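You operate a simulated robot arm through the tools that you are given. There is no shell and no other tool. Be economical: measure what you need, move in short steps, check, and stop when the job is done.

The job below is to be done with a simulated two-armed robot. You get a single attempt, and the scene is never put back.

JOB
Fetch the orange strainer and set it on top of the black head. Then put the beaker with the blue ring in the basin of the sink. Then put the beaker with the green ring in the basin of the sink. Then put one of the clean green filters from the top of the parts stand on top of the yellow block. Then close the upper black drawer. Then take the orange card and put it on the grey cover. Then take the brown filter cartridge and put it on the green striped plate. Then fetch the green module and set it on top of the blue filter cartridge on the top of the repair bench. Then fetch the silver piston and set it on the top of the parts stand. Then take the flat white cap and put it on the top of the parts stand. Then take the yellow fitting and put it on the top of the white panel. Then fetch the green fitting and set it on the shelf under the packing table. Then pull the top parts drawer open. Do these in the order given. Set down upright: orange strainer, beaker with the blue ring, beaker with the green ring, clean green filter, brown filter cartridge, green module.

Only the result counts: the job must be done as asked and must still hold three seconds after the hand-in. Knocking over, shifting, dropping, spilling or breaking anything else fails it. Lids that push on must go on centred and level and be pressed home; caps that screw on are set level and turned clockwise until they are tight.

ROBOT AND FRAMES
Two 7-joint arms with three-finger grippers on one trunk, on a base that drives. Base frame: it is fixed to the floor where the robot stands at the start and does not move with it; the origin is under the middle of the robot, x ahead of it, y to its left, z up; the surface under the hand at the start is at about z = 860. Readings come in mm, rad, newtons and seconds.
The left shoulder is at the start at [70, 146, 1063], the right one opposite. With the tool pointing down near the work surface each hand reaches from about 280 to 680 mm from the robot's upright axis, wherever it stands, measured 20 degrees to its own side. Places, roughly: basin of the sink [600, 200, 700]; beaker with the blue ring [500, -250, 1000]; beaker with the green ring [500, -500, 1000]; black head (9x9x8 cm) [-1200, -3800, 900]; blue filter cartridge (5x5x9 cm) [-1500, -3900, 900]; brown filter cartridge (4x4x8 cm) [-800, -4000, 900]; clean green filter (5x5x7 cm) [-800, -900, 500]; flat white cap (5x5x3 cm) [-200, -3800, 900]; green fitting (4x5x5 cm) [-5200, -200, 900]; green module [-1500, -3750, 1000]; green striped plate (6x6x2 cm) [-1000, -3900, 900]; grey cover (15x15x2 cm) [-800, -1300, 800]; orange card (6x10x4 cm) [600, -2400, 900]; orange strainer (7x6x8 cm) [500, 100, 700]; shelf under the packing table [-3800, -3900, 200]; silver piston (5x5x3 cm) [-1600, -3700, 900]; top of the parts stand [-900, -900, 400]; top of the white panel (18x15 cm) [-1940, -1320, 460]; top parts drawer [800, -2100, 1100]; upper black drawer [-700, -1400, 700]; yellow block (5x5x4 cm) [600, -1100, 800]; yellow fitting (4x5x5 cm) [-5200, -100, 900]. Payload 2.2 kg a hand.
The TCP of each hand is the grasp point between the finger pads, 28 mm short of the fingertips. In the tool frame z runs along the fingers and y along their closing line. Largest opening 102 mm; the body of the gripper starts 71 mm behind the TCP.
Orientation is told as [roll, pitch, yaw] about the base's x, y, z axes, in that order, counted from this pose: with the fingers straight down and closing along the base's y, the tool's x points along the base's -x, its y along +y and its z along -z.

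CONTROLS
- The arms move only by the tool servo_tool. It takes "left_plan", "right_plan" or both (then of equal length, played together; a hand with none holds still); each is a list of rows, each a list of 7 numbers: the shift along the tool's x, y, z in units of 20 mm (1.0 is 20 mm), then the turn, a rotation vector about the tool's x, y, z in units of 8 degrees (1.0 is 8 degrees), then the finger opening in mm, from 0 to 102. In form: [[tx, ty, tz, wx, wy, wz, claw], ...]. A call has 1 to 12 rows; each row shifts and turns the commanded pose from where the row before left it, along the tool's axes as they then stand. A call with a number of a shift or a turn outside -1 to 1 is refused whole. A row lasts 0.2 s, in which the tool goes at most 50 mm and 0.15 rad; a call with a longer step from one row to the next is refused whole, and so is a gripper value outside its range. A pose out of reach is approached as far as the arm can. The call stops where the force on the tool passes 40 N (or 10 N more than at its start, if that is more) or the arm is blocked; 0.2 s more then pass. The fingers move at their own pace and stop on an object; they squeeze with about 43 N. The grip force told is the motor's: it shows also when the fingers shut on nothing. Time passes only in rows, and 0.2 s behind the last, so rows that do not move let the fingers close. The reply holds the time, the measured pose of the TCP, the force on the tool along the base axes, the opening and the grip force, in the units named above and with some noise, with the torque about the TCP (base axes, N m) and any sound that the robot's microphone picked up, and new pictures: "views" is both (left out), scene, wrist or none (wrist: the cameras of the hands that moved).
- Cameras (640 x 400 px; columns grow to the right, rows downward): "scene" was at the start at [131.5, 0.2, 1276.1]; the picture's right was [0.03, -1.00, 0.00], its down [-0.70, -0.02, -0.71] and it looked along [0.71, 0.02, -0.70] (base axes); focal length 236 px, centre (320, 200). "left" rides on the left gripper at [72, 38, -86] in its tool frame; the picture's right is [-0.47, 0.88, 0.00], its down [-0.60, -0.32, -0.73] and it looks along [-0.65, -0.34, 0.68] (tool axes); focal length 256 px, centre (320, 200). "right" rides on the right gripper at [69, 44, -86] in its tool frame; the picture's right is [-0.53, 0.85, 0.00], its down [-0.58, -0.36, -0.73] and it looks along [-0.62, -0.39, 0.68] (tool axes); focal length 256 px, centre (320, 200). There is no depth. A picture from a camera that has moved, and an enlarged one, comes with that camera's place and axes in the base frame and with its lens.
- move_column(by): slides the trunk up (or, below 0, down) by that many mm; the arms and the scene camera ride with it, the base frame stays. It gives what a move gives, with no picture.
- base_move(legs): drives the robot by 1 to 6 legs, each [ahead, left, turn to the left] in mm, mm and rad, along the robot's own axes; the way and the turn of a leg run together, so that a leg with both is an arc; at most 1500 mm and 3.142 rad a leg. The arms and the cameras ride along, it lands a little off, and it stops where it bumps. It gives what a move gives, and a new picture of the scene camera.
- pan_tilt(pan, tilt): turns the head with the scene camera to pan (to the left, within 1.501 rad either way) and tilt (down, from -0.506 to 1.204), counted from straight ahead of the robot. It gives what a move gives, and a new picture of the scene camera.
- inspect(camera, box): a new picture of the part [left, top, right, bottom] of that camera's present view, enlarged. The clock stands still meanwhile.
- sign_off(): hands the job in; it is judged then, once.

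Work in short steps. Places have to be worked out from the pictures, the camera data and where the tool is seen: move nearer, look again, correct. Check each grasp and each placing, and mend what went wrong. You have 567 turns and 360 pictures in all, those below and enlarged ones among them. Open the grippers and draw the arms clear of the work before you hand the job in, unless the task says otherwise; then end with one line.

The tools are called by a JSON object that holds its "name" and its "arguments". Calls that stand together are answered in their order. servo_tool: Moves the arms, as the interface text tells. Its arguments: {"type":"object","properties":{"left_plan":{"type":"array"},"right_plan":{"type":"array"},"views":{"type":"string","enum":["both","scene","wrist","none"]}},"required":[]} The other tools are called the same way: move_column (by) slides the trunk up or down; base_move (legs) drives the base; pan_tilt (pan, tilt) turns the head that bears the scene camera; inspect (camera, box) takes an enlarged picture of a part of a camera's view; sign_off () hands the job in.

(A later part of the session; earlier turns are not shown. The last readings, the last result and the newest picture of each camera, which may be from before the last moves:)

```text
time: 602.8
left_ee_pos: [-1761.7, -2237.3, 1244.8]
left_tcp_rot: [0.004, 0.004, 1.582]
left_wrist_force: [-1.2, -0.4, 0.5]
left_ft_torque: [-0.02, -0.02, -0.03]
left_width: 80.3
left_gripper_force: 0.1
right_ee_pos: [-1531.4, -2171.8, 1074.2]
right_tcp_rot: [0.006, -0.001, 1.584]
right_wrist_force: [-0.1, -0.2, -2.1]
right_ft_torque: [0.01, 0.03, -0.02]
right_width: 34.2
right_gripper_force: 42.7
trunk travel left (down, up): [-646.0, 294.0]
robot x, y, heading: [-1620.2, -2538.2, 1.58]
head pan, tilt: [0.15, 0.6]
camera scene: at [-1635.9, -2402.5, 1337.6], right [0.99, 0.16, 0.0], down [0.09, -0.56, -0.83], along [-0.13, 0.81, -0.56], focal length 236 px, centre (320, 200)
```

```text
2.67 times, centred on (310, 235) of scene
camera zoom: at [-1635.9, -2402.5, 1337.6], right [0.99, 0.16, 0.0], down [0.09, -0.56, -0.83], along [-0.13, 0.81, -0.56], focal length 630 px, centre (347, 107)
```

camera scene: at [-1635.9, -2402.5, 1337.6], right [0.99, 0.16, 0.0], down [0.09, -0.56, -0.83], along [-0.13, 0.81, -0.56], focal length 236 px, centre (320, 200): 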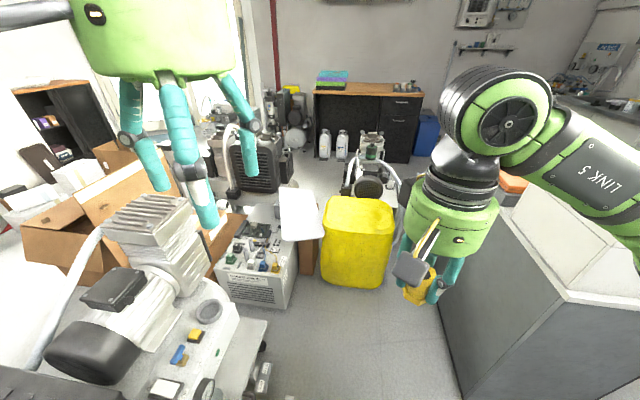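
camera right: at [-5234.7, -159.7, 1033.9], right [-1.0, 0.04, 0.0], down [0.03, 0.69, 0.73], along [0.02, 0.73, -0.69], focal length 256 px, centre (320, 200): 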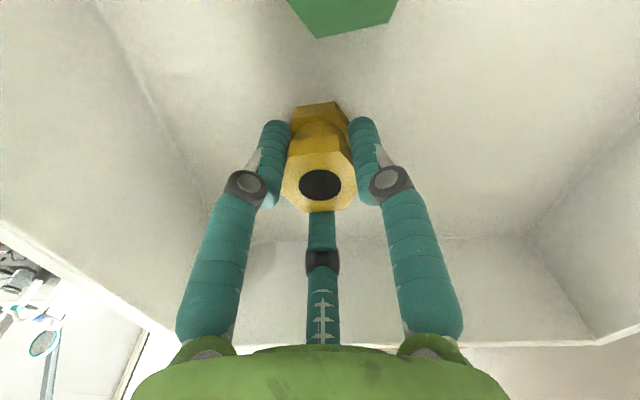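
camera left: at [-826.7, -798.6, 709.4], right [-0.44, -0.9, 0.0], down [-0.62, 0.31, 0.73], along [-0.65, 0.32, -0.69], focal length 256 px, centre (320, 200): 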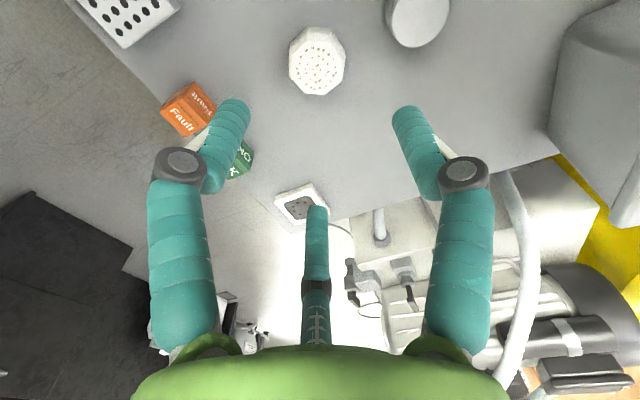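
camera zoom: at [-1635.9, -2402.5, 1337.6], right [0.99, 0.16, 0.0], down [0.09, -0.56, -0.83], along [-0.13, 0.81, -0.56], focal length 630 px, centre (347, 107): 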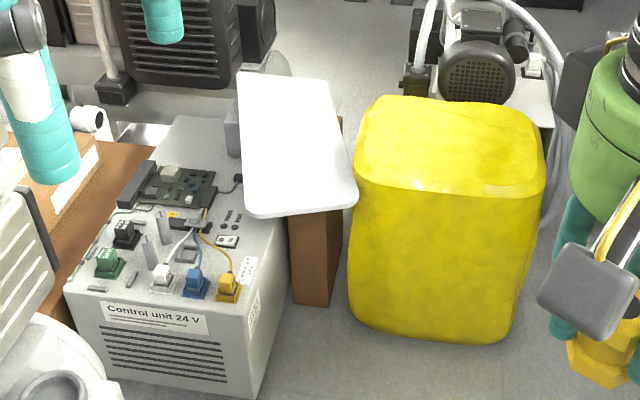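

The panel is flat at z≈467, roughly centred [-1945, −1280]. I'll shift 20 mm right (off the cart), drive forward to y≈−1800, and turn left 45° so the right hand faces it.

{"name": "base_move", "arguments": {"legs": [[0, -25, 0], [740, 0, 0], [0, 0, 0.785]]}}

{"name": "pan_tilt", "arguments": {"pan": -0.1, "tilt": 0.9}}

```text
time: 604.5
left_ee_pos: [-1737.5, -2184.2, 1243.1]
left_tcp_rot: [0.003, 0.005, 1.589]
left_wrist_force: [-0.3, 0.7, -1.0]
left_ft_torque: [-0.04, -0.06, -0.01]
left_width: 79.9
left_gripper_force: 0.2
right_ee_pos: [-1506.7, -2117.2, 1072.7]
right_tcp_rot: [0.005, 0.002, 1.591]
right_wrist_force: [-0.5, 0.1, -1.5]
right_ft_torque: [-0.05, -0.04, 0.0]
right_width: 33.9
right_gripper_force: 43.1
trunk travel left (down, up): [-646.0, 294.0]
robot x, y, heading: [-1597.7, -2482.6, 1.589]
head pan, tilt: [0.15, 0.6]
stopped in leg 2: the robot was blocked; the commanded pose is now the measured one
camera scene: at [-1610.0, -2347.0, 1337.2], right [0.99, 0.17, 0.0], down [0.09, -0.56, -0.82], along [-0.14, 0.81, -0.57], focal length 236 px, centre (320, 200)
```

scene: 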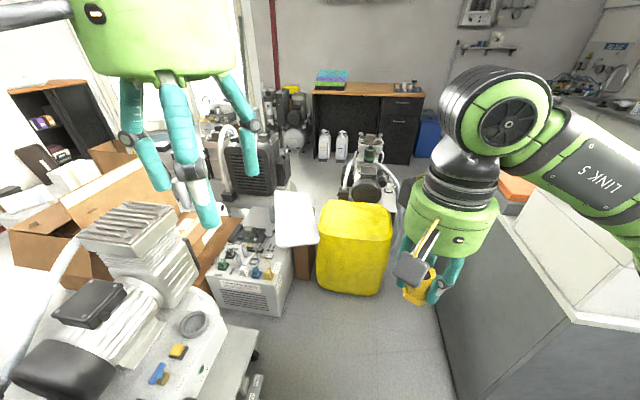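

```text
time: 605.3
left_ee_pos: [-1738.6, -2186.5, 1243.6]
left_tcp_rot: [0.003, 0.005, 1.591]
left_wrist_force: [0.6, 0.0, -0.2]
left_ft_torque: [0.01, 0.0, 0.01]
left_width: 79.9
left_gripper_force: 0.0
right_ee_pos: [-1508.6, -2119.8, 1074.1]
right_tcp_rot: [0.004, -0.004, 1.591]
right_wrist_force: [0.4, -1.2, -1.2]
right_ft_torque: [0.03, -0.03, -0.02]
right_width: 34.2
right_gripper_force: 43.2
trunk travel left (down, up): [-646.0, 294.0]
robot x, y, heading: [-1591.0, -2481.7, 1.586]
head pan, tilt: [-0.099, 0.901]
camera scene: at [-1589.3, -2362.2, 1312.9], right [1.0, -0.08, 0.0], down [-0.06, -0.78, -0.62], along [0.05, 0.62, -0.78], focal length 236 px, centre (320, 200)
```

scene: 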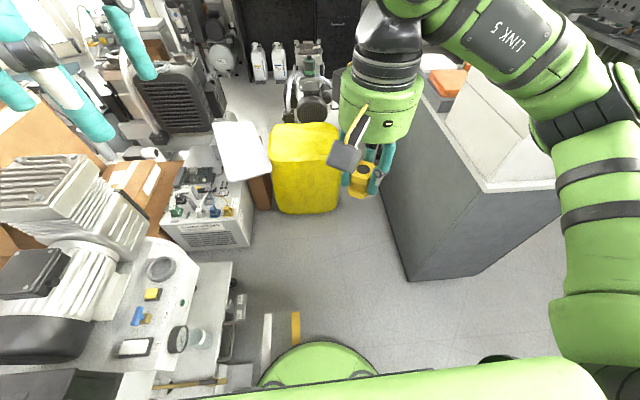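

The cart's edge (x≈−1877) blocks the left side. Shift right 80 mm more, then go forward and turn.

{"name": "base_move", "arguments": {"legs": [[-20, -90, -0.015], [690, 0, 0], [0, 0, 0.785]]}}

```text
time: 611.9
left_ee_pos: [-1818.1, -1689.4, 1244.2]
left_tcp_rot: [0.004, 0.004, 2.357]
left_wrist_force: [0.0, -0.8, 0.0]
left_ft_torque: [0.02, -0.03, 0.01]
left_width: 80.0
left_gripper_force: 0.1
right_ee_pos: [-1697.6, -1481.5, 1073.8]
right_tcp_rot: [0.006, -0.001, 2.359]
right_wrist_force: [0.7, -0.2, -1.5]
right_ft_torque: [0.02, 0.02, -0.03]
right_width: 34.1
right_gripper_force: 42.8
trunk travel left (down, up): [-646.0, 294.0]
robot x, y, heading: [-1507.0, -1803.8, 2.354]
head pan, tilt: [-0.099, 0.901]
camera scene: at [-1589.5, -1712.6, 1312.8], right [0.77, 0.63, 0.0], down [0.5, -0.61, -0.62], along [-0.39, 0.48, -0.78], focal length 236 px, centre (320, 200)
```

scene: 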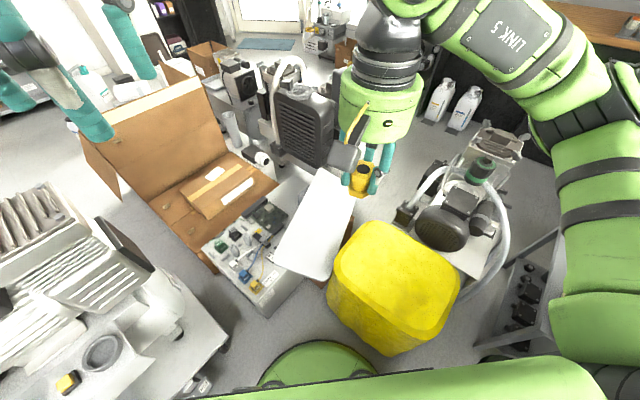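

Forward 90 mm more and lower the trunk only 200 mm (so the left arm stays above the pump); then reach down with the right arm.

{"name": "base_move", "arguments": {"legs": [[90, 0, 0]]}}

{"name": "move_column", "arguments": {"by": -200}}

```text
time: 613.0
left_ee_pos: [-1881.0, -1635.3, 1244.1]
left_tcp_rot: [0.005, 0.008, 2.355]
left_wrist_force: [-0.2, 0.8, -0.3]
left_ft_torque: [-0.04, -0.04, 0.0]
left_width: 80.0
left_gripper_force: 0.1
right_ee_pos: [-1760.1, -1426.6, 1072.3]
right_tcp_rot: [0.008, 0.002, 2.353]
right_wrist_force: [0.2, 1.1, -2.1]
right_ft_torque: [-0.1, 0.01, 0.01]
right_width: 34.2
right_gripper_force: 42.7
trunk travel left (down, up): [-646.0, 294.0]
robot x, y, heading: [-1566.9, -1755.7, 2.353]
head pan, tilt: [-0.099, 0.901]
camera scene: at [-1653.9, -1659.4, 1312.3], right [0.78, 0.63, 0.0], down [0.5, -0.61, -0.62], along [-0.39, 0.48, -0.79], focal length 236 px, centre (320, 200)
```

scene: 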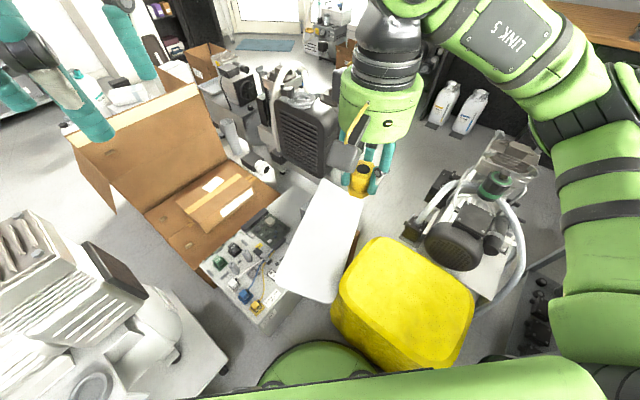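

```text
time: 615.1
left_ee_pos: [-1879.7, -1639.9, 1044.7]
left_tcp_rot: [0.002, 0.003, 2.356]
left_wrist_force: [0.9, -0.9, -0.5]
left_ft_torque: [-0.01, 0.01, -0.01]
left_width: 79.8
left_gripper_force: 0.1
right_ee_pos: [-1760.2, -1431.8, 873.3]
right_tcp_rot: [0.006, -0.001, 2.354]
right_wrist_force: [0.2, -0.7, -1.1]
right_ft_torque: [-0.02, -0.01, 0.0]
right_width: 34.0
right_gripper_force: 43.2
trunk travel left (down, up): [-446.0, 494.0]
robot x, y, heading: [-1569.5, -1756.5, 2.354]
head pan, tilt: [-0.099, 0.901]
```

Move the fitting over [-1940, −1320] and down to z≈680.

{"name": "servo_tool", "arguments": {"right_plan": [[-1, 0.24, 0.8, 0, 0, 0, 20], [-1, 0.24, 0.8, 0, 0, 0, 20], [-1, 0.24, 0.8, 0, 0, 0, 20], [-1, 0.24, 0.8, 0, 0, 0, 20], [-1, 0.24, 0.8, 0, 0, 0, 20], [-1, 0.24, 0.8, 0, 0, 0, 20], [-1, 0.24, 0.8, 0, 0, 0, 20], [-1, 0.24, 0.8, 0, 0, 0, 20], [-1, 0.24, 1, 0, 0, 0, 20], [-1, 0.24, 1, 0, 0, 0, 20], [-0.3, 0, 1, 0, 0, 0, 20]], "views": "both"}}

```text
time: 617.5
left_ee_pos: [-1879.2, -1638.5, 1045.1]
left_tcp_rot: [0.003, 0.005, 2.353]
left_wrist_force: [0.2, 0.0, 0.0]
left_ft_torque: [-0.01, -0.01, 0.0]
left_width: 79.8
left_gripper_force: 0.1
right_ee_pos: [-1939.6, -1318.5, 685.8]
right_tcp_rot: [0.006, 0.0, 2.354]
right_wrist_force: [0.2, 0.6, -2.3]
right_ft_torque: [-0.03, 0.02, 0.0]
right_width: 34.1
right_gripper_force: 42.9
trunk travel left (down, up): [-446.0, 494.0]
robot x, y, heading: [-1568.9, -1757.0, 2.355]
head pan, tilt: [-0.099, 0.901]
camera scene: at [-1653.0, -1663.9, 1112.8], right [0.78, 0.63, 0.0], down [0.49, -0.61, -0.62], along [-0.39, 0.48, -0.78], focal length 236 px, centre (320, 200)
camera right: at [-1921.1, -1398.9, 771.8], right [-0.98, -0.22, 0.01], down [-0.15, 0.67, 0.73], along [-0.16, 0.71, -0.68], focal length 256 px, centre (320, 200)
```

scene: 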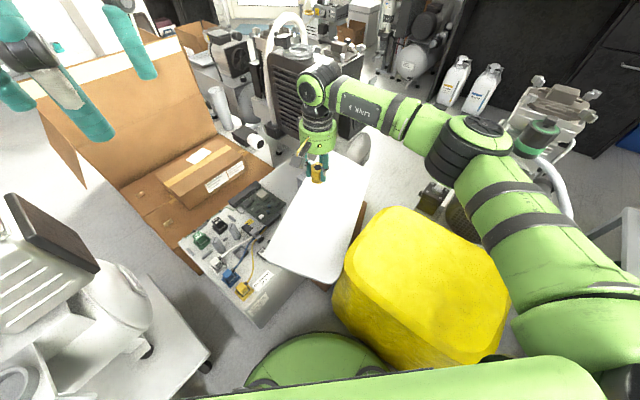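
right: 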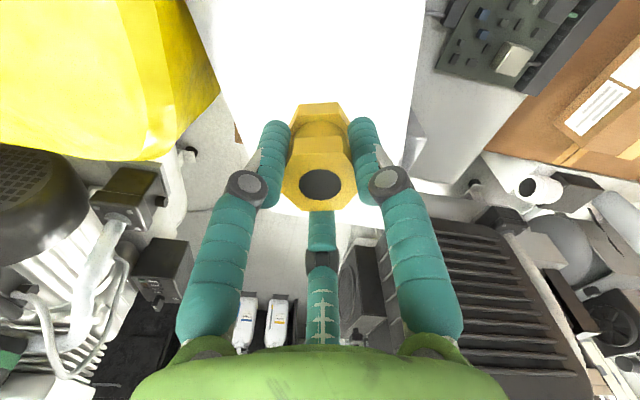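

The landing point is the middle of the panel. Lower to z≈525, then creep.

{"name": "servo_tool", "arguments": {"right_plan": [[0, 0, 1, 0, 0, 0, 20], [0, 0, 1, 0, 0, 0, 20], [0, 0, 1, 0, 0, 0, 20], [0, 0, 1, 0, 0, 0, 20], [0, 0, 1, 0, 0, 0, 20], [0, 0, 1, 0, 0, 0, 20], [0, 0, 1, 0, 0, 0, 20], [0, 0, 0.8, 0, 0, 0, 20]], "views": "wrist"}}

```text
time: 619.4
left_ee_pos: [-1879.7, -1639.2, 1043.7]
left_tcp_rot: [0.003, 0.004, 2.354]
left_wrist_force: [-0.4, -1.5, -0.2]
left_ft_torque: [0.01, -0.01, 0.0]
left_width: 79.9
left_gripper_force: 0.1
right_ee_pos: [-1940.7, -1321.1, 530.4]
right_tcp_rot: [0.007, -0.001, 2.353]
right_wrist_force: [-0.1, -0.5, -1.4]
right_ft_torque: [-0.02, 0.02, 0.02]
right_width: 34.2
right_gripper_force: 43.3
trunk travel left (down, up): [-446.0, 494.0]
robot x, y, heading: [-1568.4, -1756.4, 2.353]
head pan, tilt: [-0.099, 0.901]
camera right: at [-1922.7, -1401.1, 616.9], right [-0.98, -0.22, 0.01], down [-0.15, 0.67, 0.73], along [-0.16, 0.71, -0.68], focal length 256 px, centre (320, 200)
```

right: 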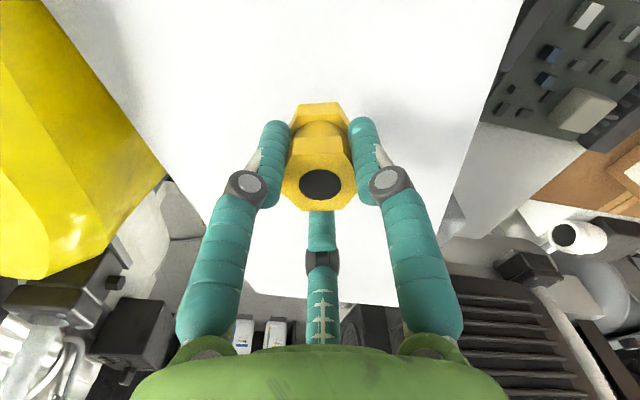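

{"name": "servo_tool", "arguments": {"right_plan": [[0, 0, 0.3, 0, 0, 0, 20], [0, 0, 0.2, 0, 0, 0, 20], [0, 0, 0.1, 0, 0, 0, 20]], "views": "none"}}

{"name": "servo_tool", "arguments": {"right_plan": [[0, 0, 0.1, 0, 0, 0, 20], [0, 0, 0.1, 0, 0, 0, 20], [0, 0, 0.1, 0, 0, 0, 20]], "views": "none"}}

```text
time: 620.1
left_ee_pos: [-1881.2, -1640.0, 1043.2]
left_tcp_rot: [0.005, 0.004, 2.354]
left_wrist_force: [0.5, 0.0, 0.1]
left_ft_torque: [-0.03, -0.02, -0.03]
left_width: 79.9
left_gripper_force: 0.0
right_ee_pos: [-1941.7, -1321.5, 519.1]
right_tcp_rot: [0.005, 0.0, 2.353]
right_wrist_force: [-0.8, 0.8, -2.4]
right_ft_torque: [0.0, 0.02, -0.04]
right_width: 34.2
right_gripper_force: 43.2
trunk travel left (down, up): [-446.0, 494.0]
robot x, y, heading: [-1571.1, -1757.5, 2.349]
head pan, tilt: [-0.099, 0.901]
```

```text
time: 621.0
left_ee_pos: [-1879.6, -1639.5, 1041.7]
left_tcp_rot: [0.005, 0.004, 2.353]
left_wrist_force: [-0.2, 0.2, 0.1]
left_ft_torque: [0.01, 0.0, -0.03]
left_width: 79.8
left_gripper_force: 0.1
right_ee_pos: [-1940.5, -1321.2, 512.6]
right_tcp_rot: [0.005, 0.0, 2.356]
right_wrist_force: [0.2, 0.0, -1.1]
right_ft_torque: [-0.02, 0.02, 0.01]
right_width: 34.3
right_gripper_force: 43.1
trunk travel left (down, up): [-446.0, 494.0]
robot x, y, heading: [-1569.6, -1756.8, 2.354]
head pan, tilt: [-0.099, 0.901]
```

{"name": "servo_tool", "arguments": {"right_plan": [[0, 0, 0.1, 0, 0, 0, 20], [0, 0, 0.1, 0, 0, 0, 20], [0, 0, 0.1, 0, 0, 0, 20]], "views": "none"}}

{"name": "servo_tool", "arguments": {"right_plan": [[0, 0, 0.1, 0, 0, 0, 20], [0, 0, 0.1, 0, 0, 0, 20]], "views": "none"}}

```text
time: 621.8
left_ee_pos: [-1879.7, -1639.8, 1043.2]
left_tcp_rot: [0.002, 0.004, 2.355]
left_wrist_force: [0.4, -0.2, 0.3]
left_ft_torque: [0.03, -0.01, -0.03]
left_width: 80.2
left_gripper_force: 0.1
right_ee_pos: [-1940.6, -1320.5, 506.5]
right_tcp_rot: [0.005, -0.003, 2.353]
right_wrist_force: [-0.3, 0.1, -1.6]
right_ft_torque: [-0.03, -0.01, 0.02]
right_width: 34.1
right_gripper_force: 43.0
trunk travel left (down, up): [-446.0, 494.0]
robot x, y, heading: [-1571.9, -1756.4, 2.352]
head pan, tilt: [-0.099, 0.901]
```

```text
time: 622.4
left_ee_pos: [-1879.2, -1641.1, 1044.7]
left_tcp_rot: [0.003, 0.001, 2.355]
left_wrist_force: [-0.4, -0.2, -0.5]
left_ft_torque: [0.01, -0.01, -0.04]
left_width: 79.8
left_gripper_force: 0.0
right_ee_pos: [-1942.0, -1320.1, 505.4]
right_tcp_rot: [0.007, -0.005, 2.354]
right_wrist_force: [4.5, -0.7, 12.3]
right_ft_torque: [0.06, -0.41, -0.02]
right_width: 34.2
right_gripper_force: 43.1
trunk travel left (down, up): [-446.0, 494.0]
robot x, y, heading: [-1569.6, -1753.6, 2.356]
head pan, tilt: [-0.099, 0.901]
```

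Contact at z≈505. Release and rise.

{"name": "servo_tool", "arguments": {"right_plan": [[0, 0, -0.05, 0, 0, 0, 25], [0, 0, 0, 0, 0, 0, 40], [0, 0, 0, 0, 0, 0, 55], [0, 0, 0, 0, 0, 0, 66], [0, 0, -0.5, 0, 0, 0, 70], [0, 0, -1, 0, 0, 0, 70], [0, 0, -1, 0, 0, 0, 70], [0, 0, -1, 0, 0, 0, 70], [0, 0, -1, 0, 0, 0, 70], [0, 0, -1, 0, 0, 0, 70], [0, 0, -1, 0, 0, 0, 70], [0, 0, -1, 0, 0, 0, 70]], "views": "both"}}

```text
time: 625.0
left_ee_pos: [-1880.1, -1640.0, 1044.0]
left_tcp_rot: [0.003, 0.004, 2.353]
left_wrist_force: [0.1, 0.0, 0.4]
left_ft_torque: [-0.01, -0.01, 0.02]
left_width: 80.1
left_gripper_force: 0.0
right_ee_pos: [-1941.8, -1319.6, 653.8]
right_tcp_rot: [0.005, -0.003, 2.355]
right_wrist_force: [-0.8, 0.1, 0.4]
right_ft_torque: [0.01, 0.0, 0.03]
right_width: 69.7
right_gripper_force: 0.0
trunk travel left (down, up): [-446.0, 494.0]
robot x, y, heading: [-1569.5, -1755.5, 2.353]
head pan, tilt: [-0.099, 0.901]
camera scene: at [-1652.7, -1664.6, 1112.8], right [0.78, 0.63, 0.0], down [0.49, -0.61, -0.62], along [-0.39, 0.48, -0.78], focal length 236 px, centre (320, 200)
camera right: at [-1922.9, -1400.2, 739.2], right [-0.98, -0.22, 0.01], down [-0.15, 0.67, 0.73], along [-0.16, 0.71, -0.68], focal length 256 px, centre (320, 200)
```

scene: 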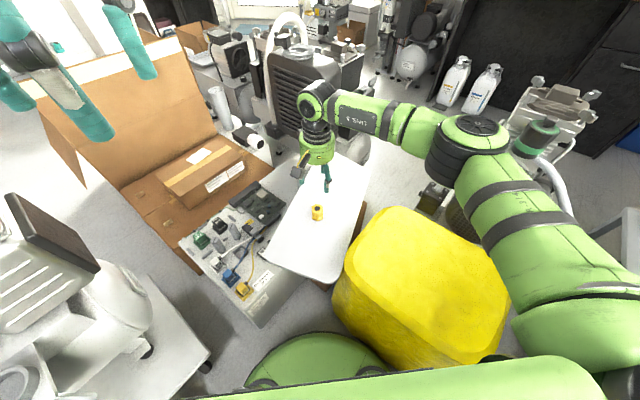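
right: 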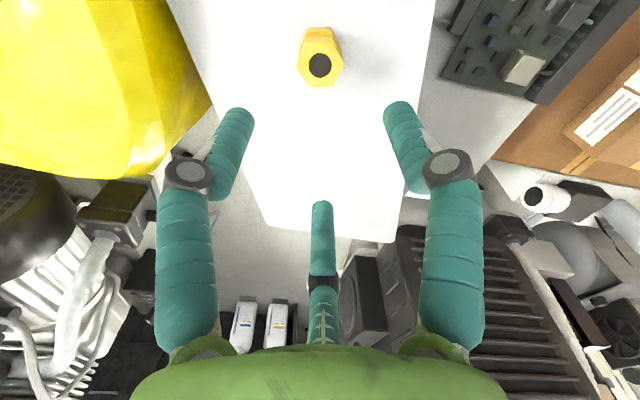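

The yellow fitting stands on the panel. Raise and retract the right hand, then back out the way I came.

{"name": "servo_tool", "arguments": {"right_plan": [[0, 0, -1, 0, 0, 0, 70], [0, 0, -1, 0, 0, 0, 70], [0, 0, -1, 0, 0, 0, 70], [0, 0, -1, 0, 0, 0, 70], [0, 0, -1, 0, 0, 0, 70], [0.5, 0, -1, 0, 0, 0, 70], [1, 0, -1, 0, 0, 0, 70], [1, 0, -1, 0, 0, 0, 70], [1, 0, -1, 0, 0, 0, 70], [1, 0, -1, 0, 0, 0, 70], [1, -0.5, 0, 0, 0, 0, 70], [1, -0.5, 0, 0, 0, 0, 70]], "views": "none"}}

{"name": "move_column", "arguments": {"by": 200}}

{"name": "base_move", "arguments": {"legs": [[-95, 0, 0], [0, 0, -0.783], [-680, 0, 0], [0, -200, 0]]}}

```text
time: 627.5
left_ee_pos: [-1878.8, -1639.3, 1043.2]
left_tcp_rot: [0.004, 0.005, 2.356]
left_wrist_force: [-0.5, -0.2, -0.6]
left_ft_torque: [0.01, -0.04, -0.02]
left_width: 80.1
left_gripper_force: 0.1
right_ee_pos: [-1833.9, -1398.1, 854.6]
right_tcp_rot: [0.006, -0.002, 2.355]
right_wrist_force: [0.2, -0.4, 0.1]
right_ft_torque: [0.0, -0.02, -0.01]
right_width: 70.0
right_gripper_force: 0.0
trunk travel left (down, up): [-446.0, 494.0]
robot x, y, heading: [-1569.5, -1755.2, 2.358]
head pan, tilt: [-0.099, 0.901]
```

```text
time: 629.7
left_ee_pos: [-1880.6, -1640.5, 1244.0]
left_tcp_rot: [0.003, 0.004, 2.354]
left_wrist_force: [-1.4, -0.2, 0.5]
left_ft_torque: [0.02, 0.01, 0.04]
left_width: 79.9
left_gripper_force: 0.2
right_ee_pos: [-1834.6, -1398.9, 1054.8]
right_tcp_rot: [0.005, -0.001, 2.353]
right_wrist_force: [0.2, 0.2, 0.1]
right_ft_torque: [-0.02, -0.02, 0.01]
right_width: 70.2
right_gripper_force: 0.1
trunk travel left (down, up): [-646.0, 294.0]
robot x, y, heading: [-1568.4, -1755.3, 2.354]
head pan, tilt: [-0.099, 0.901]
```

```text
time: 637.5
left_ee_pos: [-1438.8, -2213.7, 1243.4]
left_tcp_rot: [0.003, 0.003, 1.571]
left_wrist_force: [-0.2, -0.1, -0.5]
left_ft_torque: [0.01, 0.0, 0.0]
left_width: 80.0
left_gripper_force: 0.1
right_ee_pos: [-1236.0, -2073.7, 1053.9]
right_tcp_rot: [0.005, -0.001, 1.572]
right_wrist_force: [-0.2, -0.1, 0.8]
right_ft_torque: [-0.03, 0.01, -0.01]
right_width: 69.9
right_gripper_force: 0.0
trunk travel left (down, up): [-646.0, 294.0]
robot x, y, heading: [-1303.3, -2514.5, 1.567]
head pan, tilt: [-0.099, 0.901]
camera scene: at [-1293.8, -2391.8, 1312.8], right [0.99, -0.1, 0.0], down [-0.08, -0.78, -0.62], along [0.06, 0.62, -0.78], focal length 236 px, centre (320, 200)
```

scene: 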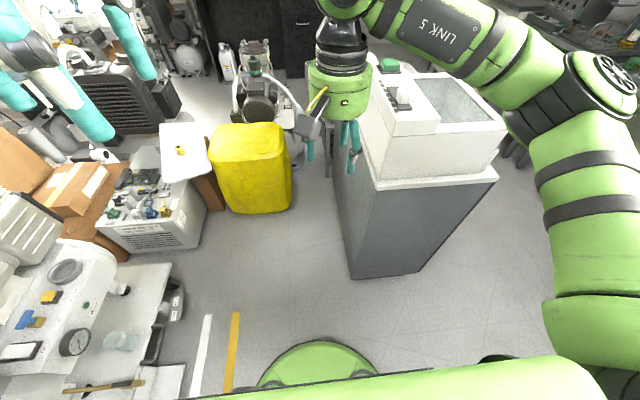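

The yellow fitting is visible on the panel. Now return to the fittings cabinet for the green one via the corridor and the lane.

{"name": "base_move", "arguments": {"legs": [[-120, 0, 0], [0, -960, 0], [1300, 0, 0], [1250, 0, 0], [0, 0, 1.571]]}}

{"name": "base_move", "arguments": {"legs": [[1400, 0, 0], [1400, 0, 0], [850, 0, 0]]}}

```text
time: 659.2
left_ee_pos: [-676.3, -217.7, 1244.1]
left_tcp_rot: [0.002, 0.002, -3.109]
left_wrist_force: [0.4, -0.1, -0.3]
left_ft_torque: [0.06, 0.0, 0.02]
left_width: 79.7
left_gripper_force: 0.1
right_ee_pos: [-822.8, -20.4, 1054.2]
right_tcp_rot: [0.004, -0.003, -3.107]
right_wrist_force: [0.7, 0.0, -0.7]
right_ft_torque: [-0.02, 0.03, 0.01]
right_width: 70.1
right_gripper_force: 0.0
trunk travel left (down, up): [-646.0, 294.0]
robot x, y, heading: [-378.5, -69.3, -3.111]
head pan, tilt: [-0.099, 0.901]
camera scene: at [-504.6, -69.9, 1312.8], right [0.07, 1.0, 0.0], down [0.78, -0.05, -0.62], along [-0.62, 0.04, -0.78], focal length 236 px, centre (320, 200)
```

scene: 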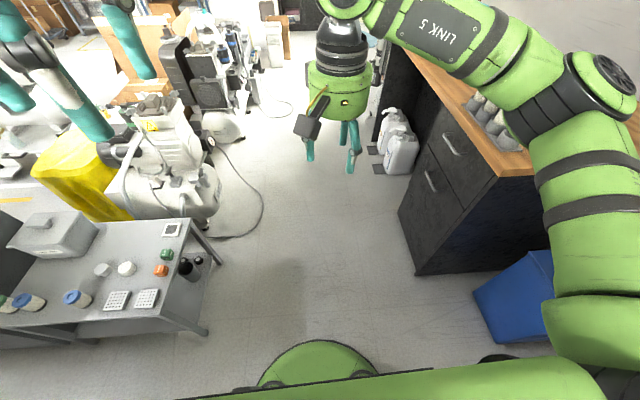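

```text
time: 674.6
left_ee_pos: [-3756.1, -303.3, 1242.9]
left_tcp_rot: [-0.011, 0.005, -3.114]
left_wrist_force: [-0.7, -1.9, 0.0]
left_ft_torque: [0.18, -0.07, 0.01]
left_width: 79.9
left_gripper_force: 0.0
right_ee_pos: [-3900.1, -104.3, 1054.0]
right_tcp_rot: [-0.005, 0.0, -3.11]
right_wrist_force: [-0.9, -1.9, -0.5]
right_ft_torque: [0.13, -0.08, -0.01]
right_width: 70.2
right_gripper_force: 0.1
trunk travel left (down, up): [-646.0, 294.0]
robot x, y, heading: [-3455.9, -144.2, -3.12]
head pan, tilt: [-0.099, 0.901]
stopped in leg 3: the robot was blocked; the commanded pose is now the measured one
camera scene: at [-3583.6, -156.1, 1312.4], right [0.07, 1.0, 0.01], down [0.78, -0.05, -0.62], along [-0.62, 0.05, -0.78], focal length 236 px, centre (320, 200)
```

scene: 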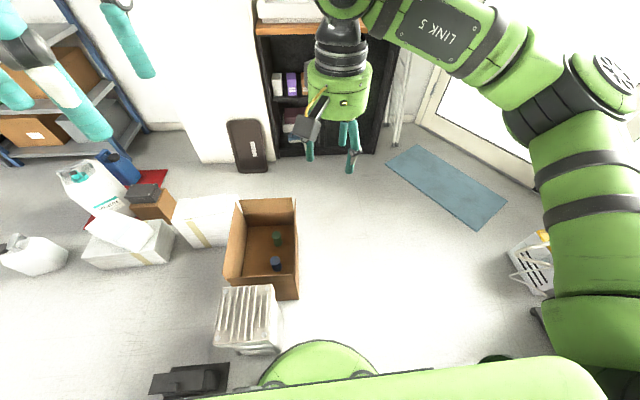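

I drifted left and touched the ribbed item. Back off, shift right 240 mm, straighten, and go on along y≈+90.

{"name": "base_move", "arguments": {"legs": [[-60, 0, 0], [0, -240, -0.022], [1000, 0, 0]]}}

```text
time: 681.8
left_ee_pos: [-4722.0, -55.5, 1245.1]
left_tcp_rot: [0.003, 0.0, -3.127]
left_wrist_force: [-0.5, 0.6, -0.4]
left_ft_torque: [0.04, -0.02, 0.0]
left_width: 80.1
left_gripper_force: 0.0
right_ee_pos: [-4863.8, 144.1, 1054.4]
right_tcp_rot: [0.006, -0.004, -3.122]
right_wrist_force: [0.2, 0.1, 0.2]
right_ft_torque: [0.01, -0.02, 0.0]
right_width: 70.1
right_gripper_force: 0.1
trunk travel left (down, up): [-646.0, 294.0]
robot x, y, heading: [-4422.0, 85.7, -3.127]
head pan, tilt: [-0.099, 0.901]
camera scene: at [-4548.0, 90.0, 1312.8], right [0.09, 1.0, 0.0], down [0.78, -0.07, -0.62], along [-0.62, 0.05, -0.78], focal length 236 px, centre (320, 200)
```

scene: 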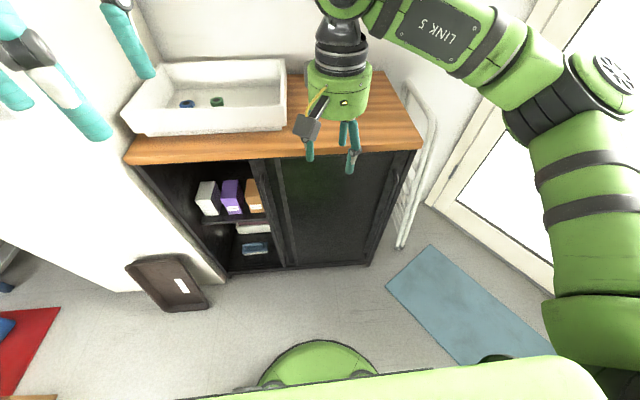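

Approach the cabinet again (this time slightly further left), and turn the right hand −60° as before.

{"name": "base_move", "arguments": {"legs": [[180, 0, -0.014], [110, 150, 0]]}}

{"name": "servo_tool", "arguments": {"right_plan": [[0, 0, 0, 0, 0, 1, 64], [0, 0, 0, 0, 0, 1, 64], [0, 0, 0, 0, 0, 1, 64], [0, 0, 0, 0, 0, 1, 64], [0, 0, 0, 0, 0, 1, 64], [0, 0, 0, 0, 0, 1, 64], [0, 0, 0, 0, 0, 1, 64], [0, 0, 0, 0, 0, 0.5, 64]], "views": "none"}}

```text
time: 684.5
left_ee_pos: [-5016.4, -198.8, 1244.5]
left_tcp_rot: [0.002, 0.0, 3.134]
left_wrist_force: [0.7, -0.5, 1.1]
left_ft_torque: [0.0, -0.03, 0.03]
left_width: 80.2
left_gripper_force: 0.0
right_ee_pos: [-5154.8, 5.2, 1055.0]
right_tcp_rot: [0.008, -0.004, 3.139]
right_wrist_force: [0.6, -0.2, -0.5]
right_ft_torque: [-0.01, 0.0, 0.0]
right_width: 70.1
right_gripper_force: 0.0
trunk travel left (down, up): [-646.0, 294.0]
robot x, y, heading: [-4715.7, -63.4, 3.137]
head pan, tilt: [-0.099, 0.901]
camera scene: at [-4839.7, -56.6, 1312.9], right [0.11, 0.99, 0.0], down [0.78, -0.08, -0.62], along [-0.62, 0.07, -0.78], focal length 236 px, centre (320, 200)
```

scene: 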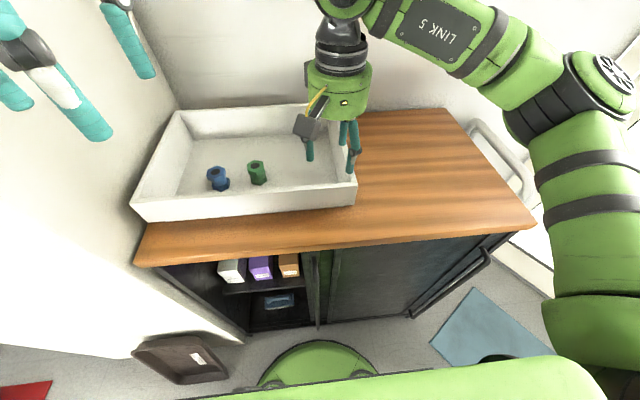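

```text
time: 686.2
left_ee_pos: [-5017.8, -199.3, 1245.3]
left_tcp_rot: [0.003, 0.001, 3.136]
left_wrist_force: [0.2, -0.1, -0.5]
left_ft_torque: [-0.03, 0.02, 0.03]
left_width: 79.9
left_gripper_force: 0.0
right_ee_pos: [-5156.7, 2.8, 1055.0]
right_tcp_rot: [0.005, 0.006, 2.09]
right_wrist_force: [-0.5, 0.1, 0.1]
right_ft_torque: [0.0, 0.02, 0.0]
right_width: 64.2
right_gripper_force: 0.0
trunk travel left (down, up): [-646.0, 294.0]
robot x, y, heading: [-4717.7, -65.0, 3.131]
head pan, tilt: [-0.099, 0.901]
```

{"name": "servo_tool", "arguments": {"right_plan": [[0.77, 0.92, 0, 0, 0, 0, 70], [0.77, 0.92, 0, 0, 0, 0, 70], [0.77, 0.92, 0, 0, 0, 0, 70], [0.77, 0.92, 0, 0, 0, 0, 70], [0.77, 0.92, 0, 0, 0, 0, 70], [0.77, 0.92, 0, 0, 0, 0, 70], [0.77, 0.92, 0, 0, 0, 0, 70], [0, 0, 1, 0, 0, 0, 70], [0, 0, 1, 0, 0, 0, 70]], "views": "wrist"}}

```text
time: 688.2
left_ee_pos: [-5017.2, -199.5, 1244.6]
left_tcp_rot: [0.002, 0.002, 3.137]
left_wrist_force: [0.1, -0.5, -0.1]
left_ft_torque: [0.02, -0.04, -0.03]
left_width: 80.1
left_gripper_force: 0.0
right_ee_pos: [-5214.7, -154.1, 1015.7]
right_tcp_rot: [0.004, 0.005, 2.09]
right_wrist_force: [-0.4, -0.3, -0.3]
right_ft_torque: [-0.01, -0.02, 0.02]
right_width: 70.1
right_gripper_force: 0.0
trunk travel left (down, up): [-646.0, 294.0]
robot x, y, heading: [-4713.3, -66.8, 3.134]
head pan, tilt: [-0.099, 0.901]
camera right: at [-5218.2, -235.5, 1103.0], right [-1.0, 0.04, 0.0], down [0.03, 0.69, 0.73], along [0.03, 0.73, -0.69], focal length 256 px, centre (320, 200)
```

right: 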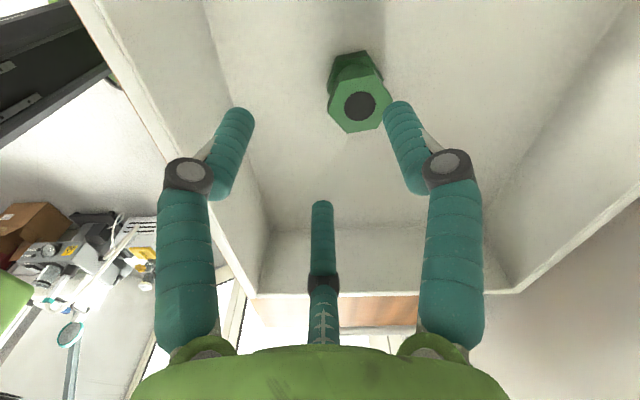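

{"name": "servo_tool", "arguments": {"right_plan": [[-0.16, 0.6, 0, 0, 0, 0, 70], [-0.16, 0.6, 0.5, 0, 0, 0, 70], [0, 0, 1, 0, 0, 0, 70]], "views": "wrist"}}

```text
time: 689.0
left_ee_pos: [-5017.1, -199.4, 1244.6]
left_tcp_rot: [0.002, -0.002, 3.134]
left_wrist_force: [-0.1, -0.2, -0.1]
left_ft_torque: [0.02, -0.04, -0.02]
left_width: 80.1
left_gripper_force: 0.0
right_ee_pos: [-5239.0, -161.2, 986.2]
right_tcp_rot: [0.006, 0.005, 2.092]
right_wrist_force: [-0.3, 0.3, -0.2]
right_ft_torque: [-0.05, -0.04, 0.0]
right_width: 70.0
right_gripper_force: 0.0
trunk travel left (down, up): [-646.0, 294.0]
robot x, y, heading: [-4713.7, -60.2, 3.132]
head pan, tilt: [-0.099, 0.901]
camera right: at [-5242.1, -241.7, 1072.8], right [-1.0, 0.04, 0.0], down [0.03, 0.69, 0.73], along [0.03, 0.73, -0.69], focal length 256 px, centre (320, 200)
```

right: 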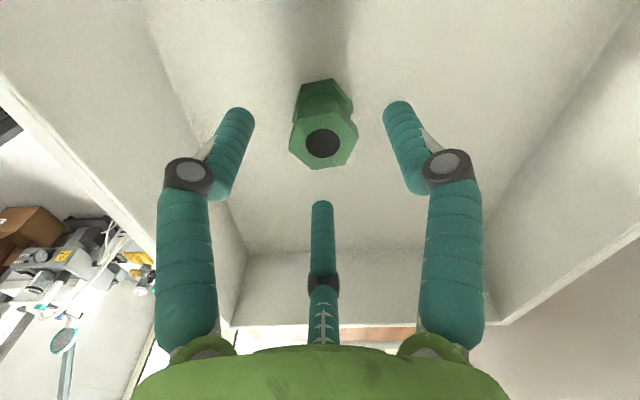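

Centred. Lower, close, and lift out.

{"name": "servo_tool", "arguments": {"right_plan": [[0, 0, 1, 0, 0, 0, 70], [0, 0, 0.95, 0, 0, 0, 70], [0, 0, 0, 0, 0, 0, 20], [0, 0, 0, 0, 0, 0, 20], [0, 0, 0, 0, 0, 0, 20], [0, 0, -0.4, 0, 0, 0, 20], [0, 0, -1, 0, 0, 0, 20], [0, 0, -1, 0, 0, 0, 20], [0, 0, -1, 0, 0, 0, 20], [0, 0, -1, 0, 0, 0, 20], [0, 0, -1, 0, 0, 0, 20], [0, 0, -1, 0, 0, 0, 20]], "views": "wrist"}}

{"name": "servo_tool", "arguments": {"right_plan": [[-0.8, -0.92, 0, 0, 0, 0, 20], [-0.8, -0.92, 0, 0, 0, 0, 20], [-0.8, -0.92, 0, 0, 0, 0, 20], [-0.8, -0.92, 0, 0, 0, 0, 20], [-0.8, -0.92, 0, 0, 0, 0, 20], [-0.8, -0.92, 0, 0, 0, 0, 20], [-0.8, -0.92, 0, 0, 0, 0, 20], [-0.8, -0.92, 0, 0, 0, 0, 20], [0, 0, 0, 0, 0, -1, 20], [0, 0, 0, 0, 0, -1, 20], [0, 0, 0, 0, 0, -1, 20], [0, 0, 0, 0, 0, -1, 20]], "views": "none"}}

{"name": "servo_tool", "arguments": {"right_plan": [[0, 0, 0, 0, 0, -1, 20], [0, 0, 0, 0, 0, -1, 20], [0, 0, 0, 0, 0, -1, 20], [0.5, 0, 0, 0, 0, -0.5, 20], [1, 0, 0, 0, 0, 0, 20], [1, 0, 0, 0, 0, 0, 20]], "views": "none"}}

```text
time: 691.6
left_ee_pos: [-5016.3, -200.7, 1245.5]
left_tcp_rot: [0.0, 0.0, 3.134]
left_wrist_force: [0.2, -0.4, 0.0]
left_ft_torque: [-0.01, 0.01, 0.0]
left_width: 79.9
left_gripper_force: 0.1
right_ee_pos: [-5236.1, -160.8, 1075.7]
right_tcp_rot: [0.005, 0.003, 2.092]
right_wrist_force: [0.2, 0.0, -1.3]
right_ft_torque: [0.03, -0.02, -0.03]
right_width: 34.3
right_gripper_force: 42.7
trunk travel left (down, up): [-646.0, 294.0]
robot x, y, heading: [-4714.9, -64.1, 3.138]
head pan, tilt: [-0.099, 0.901]
camera right: at [-5239.9, -241.5, 1161.7], right [-1.0, 0.04, 0.0], down [0.03, 0.69, 0.73], along [0.03, 0.73, -0.69], focal length 256 px, centre (320, 200)
```

right: 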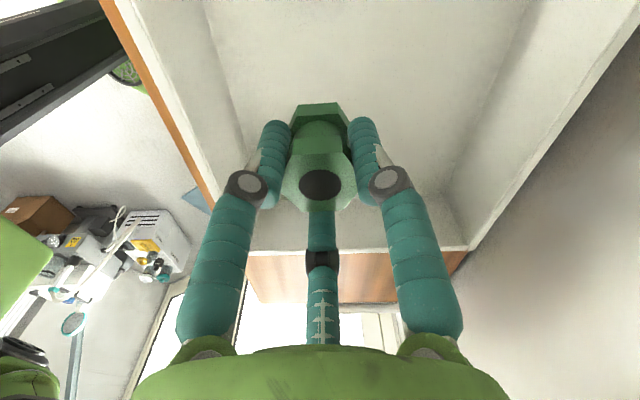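

```text
time: 694.2
left_ee_pos: [-5016.2, -198.4, 1245.7]
left_tcp_rot: [0.0, 0.001, 3.134]
left_wrist_force: [-0.1, -0.7, 0.1]
left_ft_torque: [0.01, 0.01, 0.01]
left_width: 79.9
left_gripper_force: 0.1
right_ee_pos: [-5174.1, 22.3, 1073.3]
right_tcp_rot: [0.006, 0.002, 2.652]
right_wrist_force: [-0.1, 0.2, -1.7]
right_ft_torque: [0.02, 0.01, 0.03]
right_width: 34.0
right_gripper_force: 43.1
trunk travel left (down, up): [-646.0, 294.0]
robot x, y, heading: [-4713.3, -66.5, 3.131]
head pan, tilt: [-0.099, 0.901]
```

```text
time: 695.6
left_ee_pos: [-5016.2, -198.8, 1245.2]
left_tcp_rot: [0.002, -0.003, 3.134]
left_wrist_force: [0.4, 0.6, 0.1]
left_ft_torque: [0.02, 0.02, 0.02]
left_width: 80.3
left_gripper_force: 0.0
right_ee_pos: [-5121.9, 24.1, 1073.4]
right_tcp_rot: [0.007, -0.004, 3.142]
right_wrist_force: [0.3, -0.3, -1.9]
right_ft_torque: [0.01, 0.02, -0.02]
right_width: 34.0
right_gripper_force: 42.7
trunk travel left (down, up): [-646.0, 294.0]
robot x, y, heading: [-4710.7, -62.3, 3.136]
head pan, tilt: [-0.099, 0.901]
```

Green fitting held. Leave: shift right, reverse along the lane, and turn to −y in the corridor.

{"name": "base_move", "arguments": {"legs": [[0, -200, 0.005], [-1450, 0, 0], [-1450, 0, 0], [-1450, 0, 0], [0, 0, 1.571]]}}

{"name": "base_move", "arguments": {"legs": [[1450, 0, 0], [1450, 0, 0]]}}

```text
time: 721.5
left_ee_pos: [-226.5, -111.1, 1244.5]
left_tcp_rot: [0.001, 0.0, -1.555]
left_wrist_force: [0.0, 0.9, -0.8]
left_ft_torque: [-0.01, -0.02, -0.02]
left_width: 80.0
left_gripper_force: 0.2
right_ee_pos: [-446.7, -222.2, 1073.1]
right_tcp_rot: [0.008, -0.003, -1.55]
right_wrist_force: [-0.5, 0.3, -1.7]
right_ft_torque: [0.0, -0.01, 0.03]
right_width: 34.1
right_gripper_force: 43.2
trunk travel left (down, up): [-646.0, 294.0]
robot x, y, heading: [-371.1, 186.3, -1.556]
head pan, tilt: [-0.099, 0.901]
camera scene: at [-375.7, 59.6, 1312.8], right [-1.0, 0.08, 0.0], down [0.07, 0.78, -0.62], along [-0.05, -0.62, -0.78], focal length 236 px, centre (320, 200)
```

scene: 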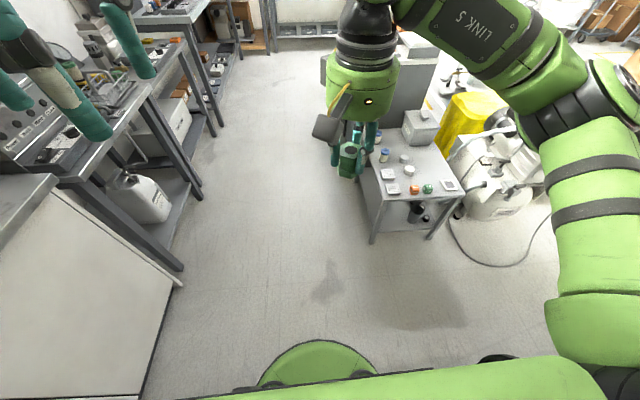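

```text
time: 735.5
left_ee_pos: [-149.3, -3023.7, 1245.2]
left_tcp_rot: [0.002, 0.0, -1.538]
left_wrist_force: [0.4, 0.5, 0.4]
left_ft_torque: [0.01, 0.01, -0.01]
left_width: 80.1
left_gripper_force: 0.0
right_ee_pos: [-366.4, -3136.5, 1074.2]
right_tcp_rot: [0.006, -0.005, -1.534]
right_wrist_force: [-0.7, 1.3, -1.3]
right_ft_torque: [0.0, 0.0, -0.01]
right_width: 34.2
right_gripper_force: 43.5
trunk travel left (down, up): [-646.0, 294.0]
robot x, y, heading: [-300.3, -2727.9, -1.535]
head pan, tilt: [-0.099, 0.901]
camera scene: at [-300.1, -2855.9, 1312.8], right [-1.0, 0.07, 0.0], down [0.05, 0.78, -0.62], along [-0.04, -0.62, -0.78], focal length 236 px, centre (320, 200)
```

scene: 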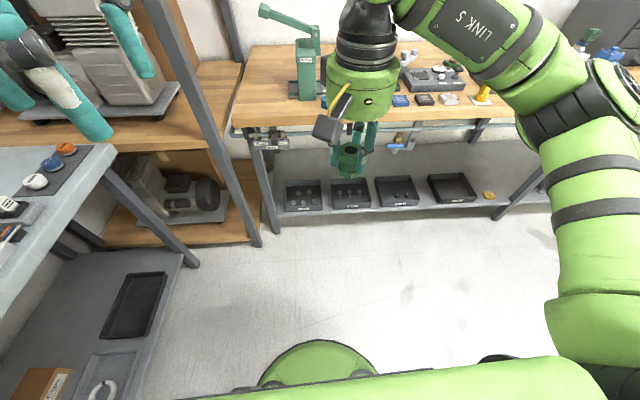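

Strafe along the bench toward the packing table.

{"name": "base_move", "arguments": {"legs": [[0, 0, -0.036], [0, -1500, 0], [0, -1450, 0]]}}

{"name": "pan_tilt", "arguments": {"pan": -0.3, "tilt": 0.7}}

```text
time: 742.6
left_ee_pos: [-1591.3, -3027.5, 1244.2]
left_tcp_rot: [0.002, -0.002, -1.577]
left_wrist_force: [-0.1, -0.5, -0.1]
left_ft_torque: [0.0, -0.05, 0.0]
left_width: 80.1
left_gripper_force: 0.0
right_ee_pos: [-1813.5, -3133.1, 1073.5]
right_tcp_rot: [0.009, -0.003, -1.572]
right_wrist_force: [0.0, 0.2, -0.5]
right_ft_torque: [0.01, -0.06, -0.02]
right_width: 34.1
right_gripper_force: 43.1
trunk travel left (down, up): [-646.0, 294.0]
robot x, y, heading: [-1721.2, -2727.6, -1.578]
head pan, tilt: [-0.099, 0.901]
stopped in leg 2: the robot was blocked; the commanded pose is now the measured one
camera scene: at [-1736.2, -2853.8, 1312.8], right [-0.99, 0.11, 0.0], down [0.09, 0.78, -0.62], along [-0.06, -0.62, -0.78], focal length 236 px, centre (320, 200)
```

scene: 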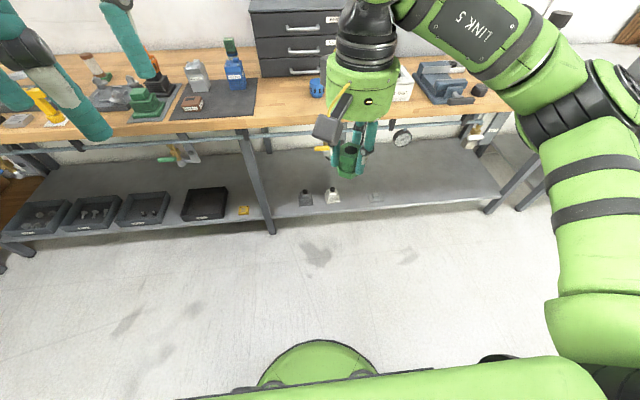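

```text
time: 743.3
left_ee_pos: [-1587.8, -3028.4, 1246.6]
left_tcp_rot: [0.0, -0.001, -1.579]
left_wrist_force: [0.8, 0.1, -0.7]
left_ft_torque: [-0.01, 0.02, 0.02]
left_width: 80.0
left_gripper_force: 0.0
right_ee_pos: [-1811.7, -3133.0, 1074.1]
right_tcp_rot: [0.008, -0.002, -1.573]
right_wrist_force: [-0.5, -0.3, -1.5]
right_ft_torque: [0.02, 0.02, 0.02]
right_width: 34.2
right_gripper_force: 42.3
trunk travel left (down, up): [-646.0, 294.0]
robot x, y, heading: [-1723.2, -2727.8, -1.579]
head pan, tilt: [-0.3, 0.7]
camera scene: at [-1750.0, -2860.3, 1328.9], right [-0.95, 0.3, 0.0], down [0.19, 0.61, -0.76], along [-0.23, -0.73, -0.64], focal length 236 px, centre (320, 200)
```

scene: 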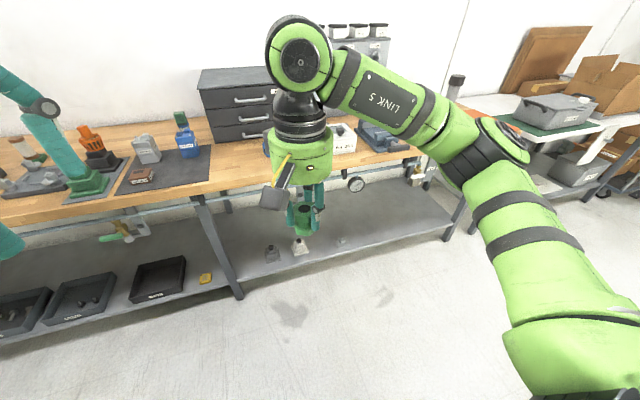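

The pump cart's end is in the way at this y. Move 230 mm closer to the bench, then strafe on.

{"name": "base_move", "arguments": {"legs": [[0, 50, 0], [250, 0, 0], [0, -1000, 0], [0, -750, 0]]}}

```text
time: 753.9
left_ee_pos: [-3245.3, -3275.5, 1245.1]
left_tcp_rot: [0.0, 0.0, -1.571]
left_wrist_force: [-0.5, -0.3, 1.2]
left_ft_torque: [0.05, -0.01, 0.0]
left_width: 80.2
left_gripper_force: 0.1
right_ee_pos: [-3467.9, -3380.4, 1073.9]
right_tcp_rot: [0.008, -0.002, -1.566]
right_wrist_force: [0.4, 0.1, -2.0]
right_ft_torque: [0.04, -0.01, 0.01]
right_width: 34.1
right_gripper_force: 43.0
trunk travel left (down, up): [-646.0, 294.0]
robot x, y, heading: [-3382.1, -2971.1, -1.57]
head pan, tilt: [-0.3, 0.7]
camera scene: at [-3408.5, -3107.6, 1328.9], right [-0.95, 0.3, 0.0], down [0.19, 0.62, -0.76], along [-0.23, -0.73, -0.64], focal length 236 px, centre (320, 200)
```

scene: 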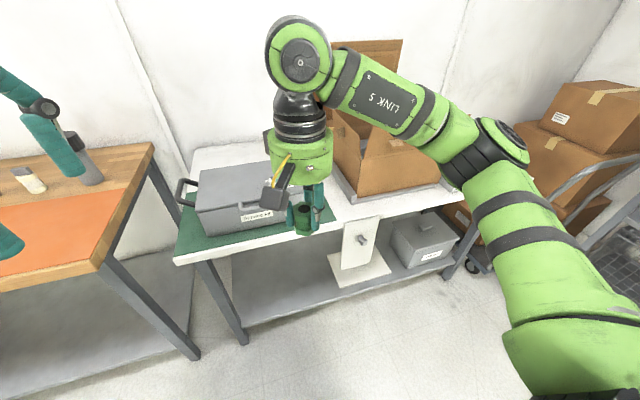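

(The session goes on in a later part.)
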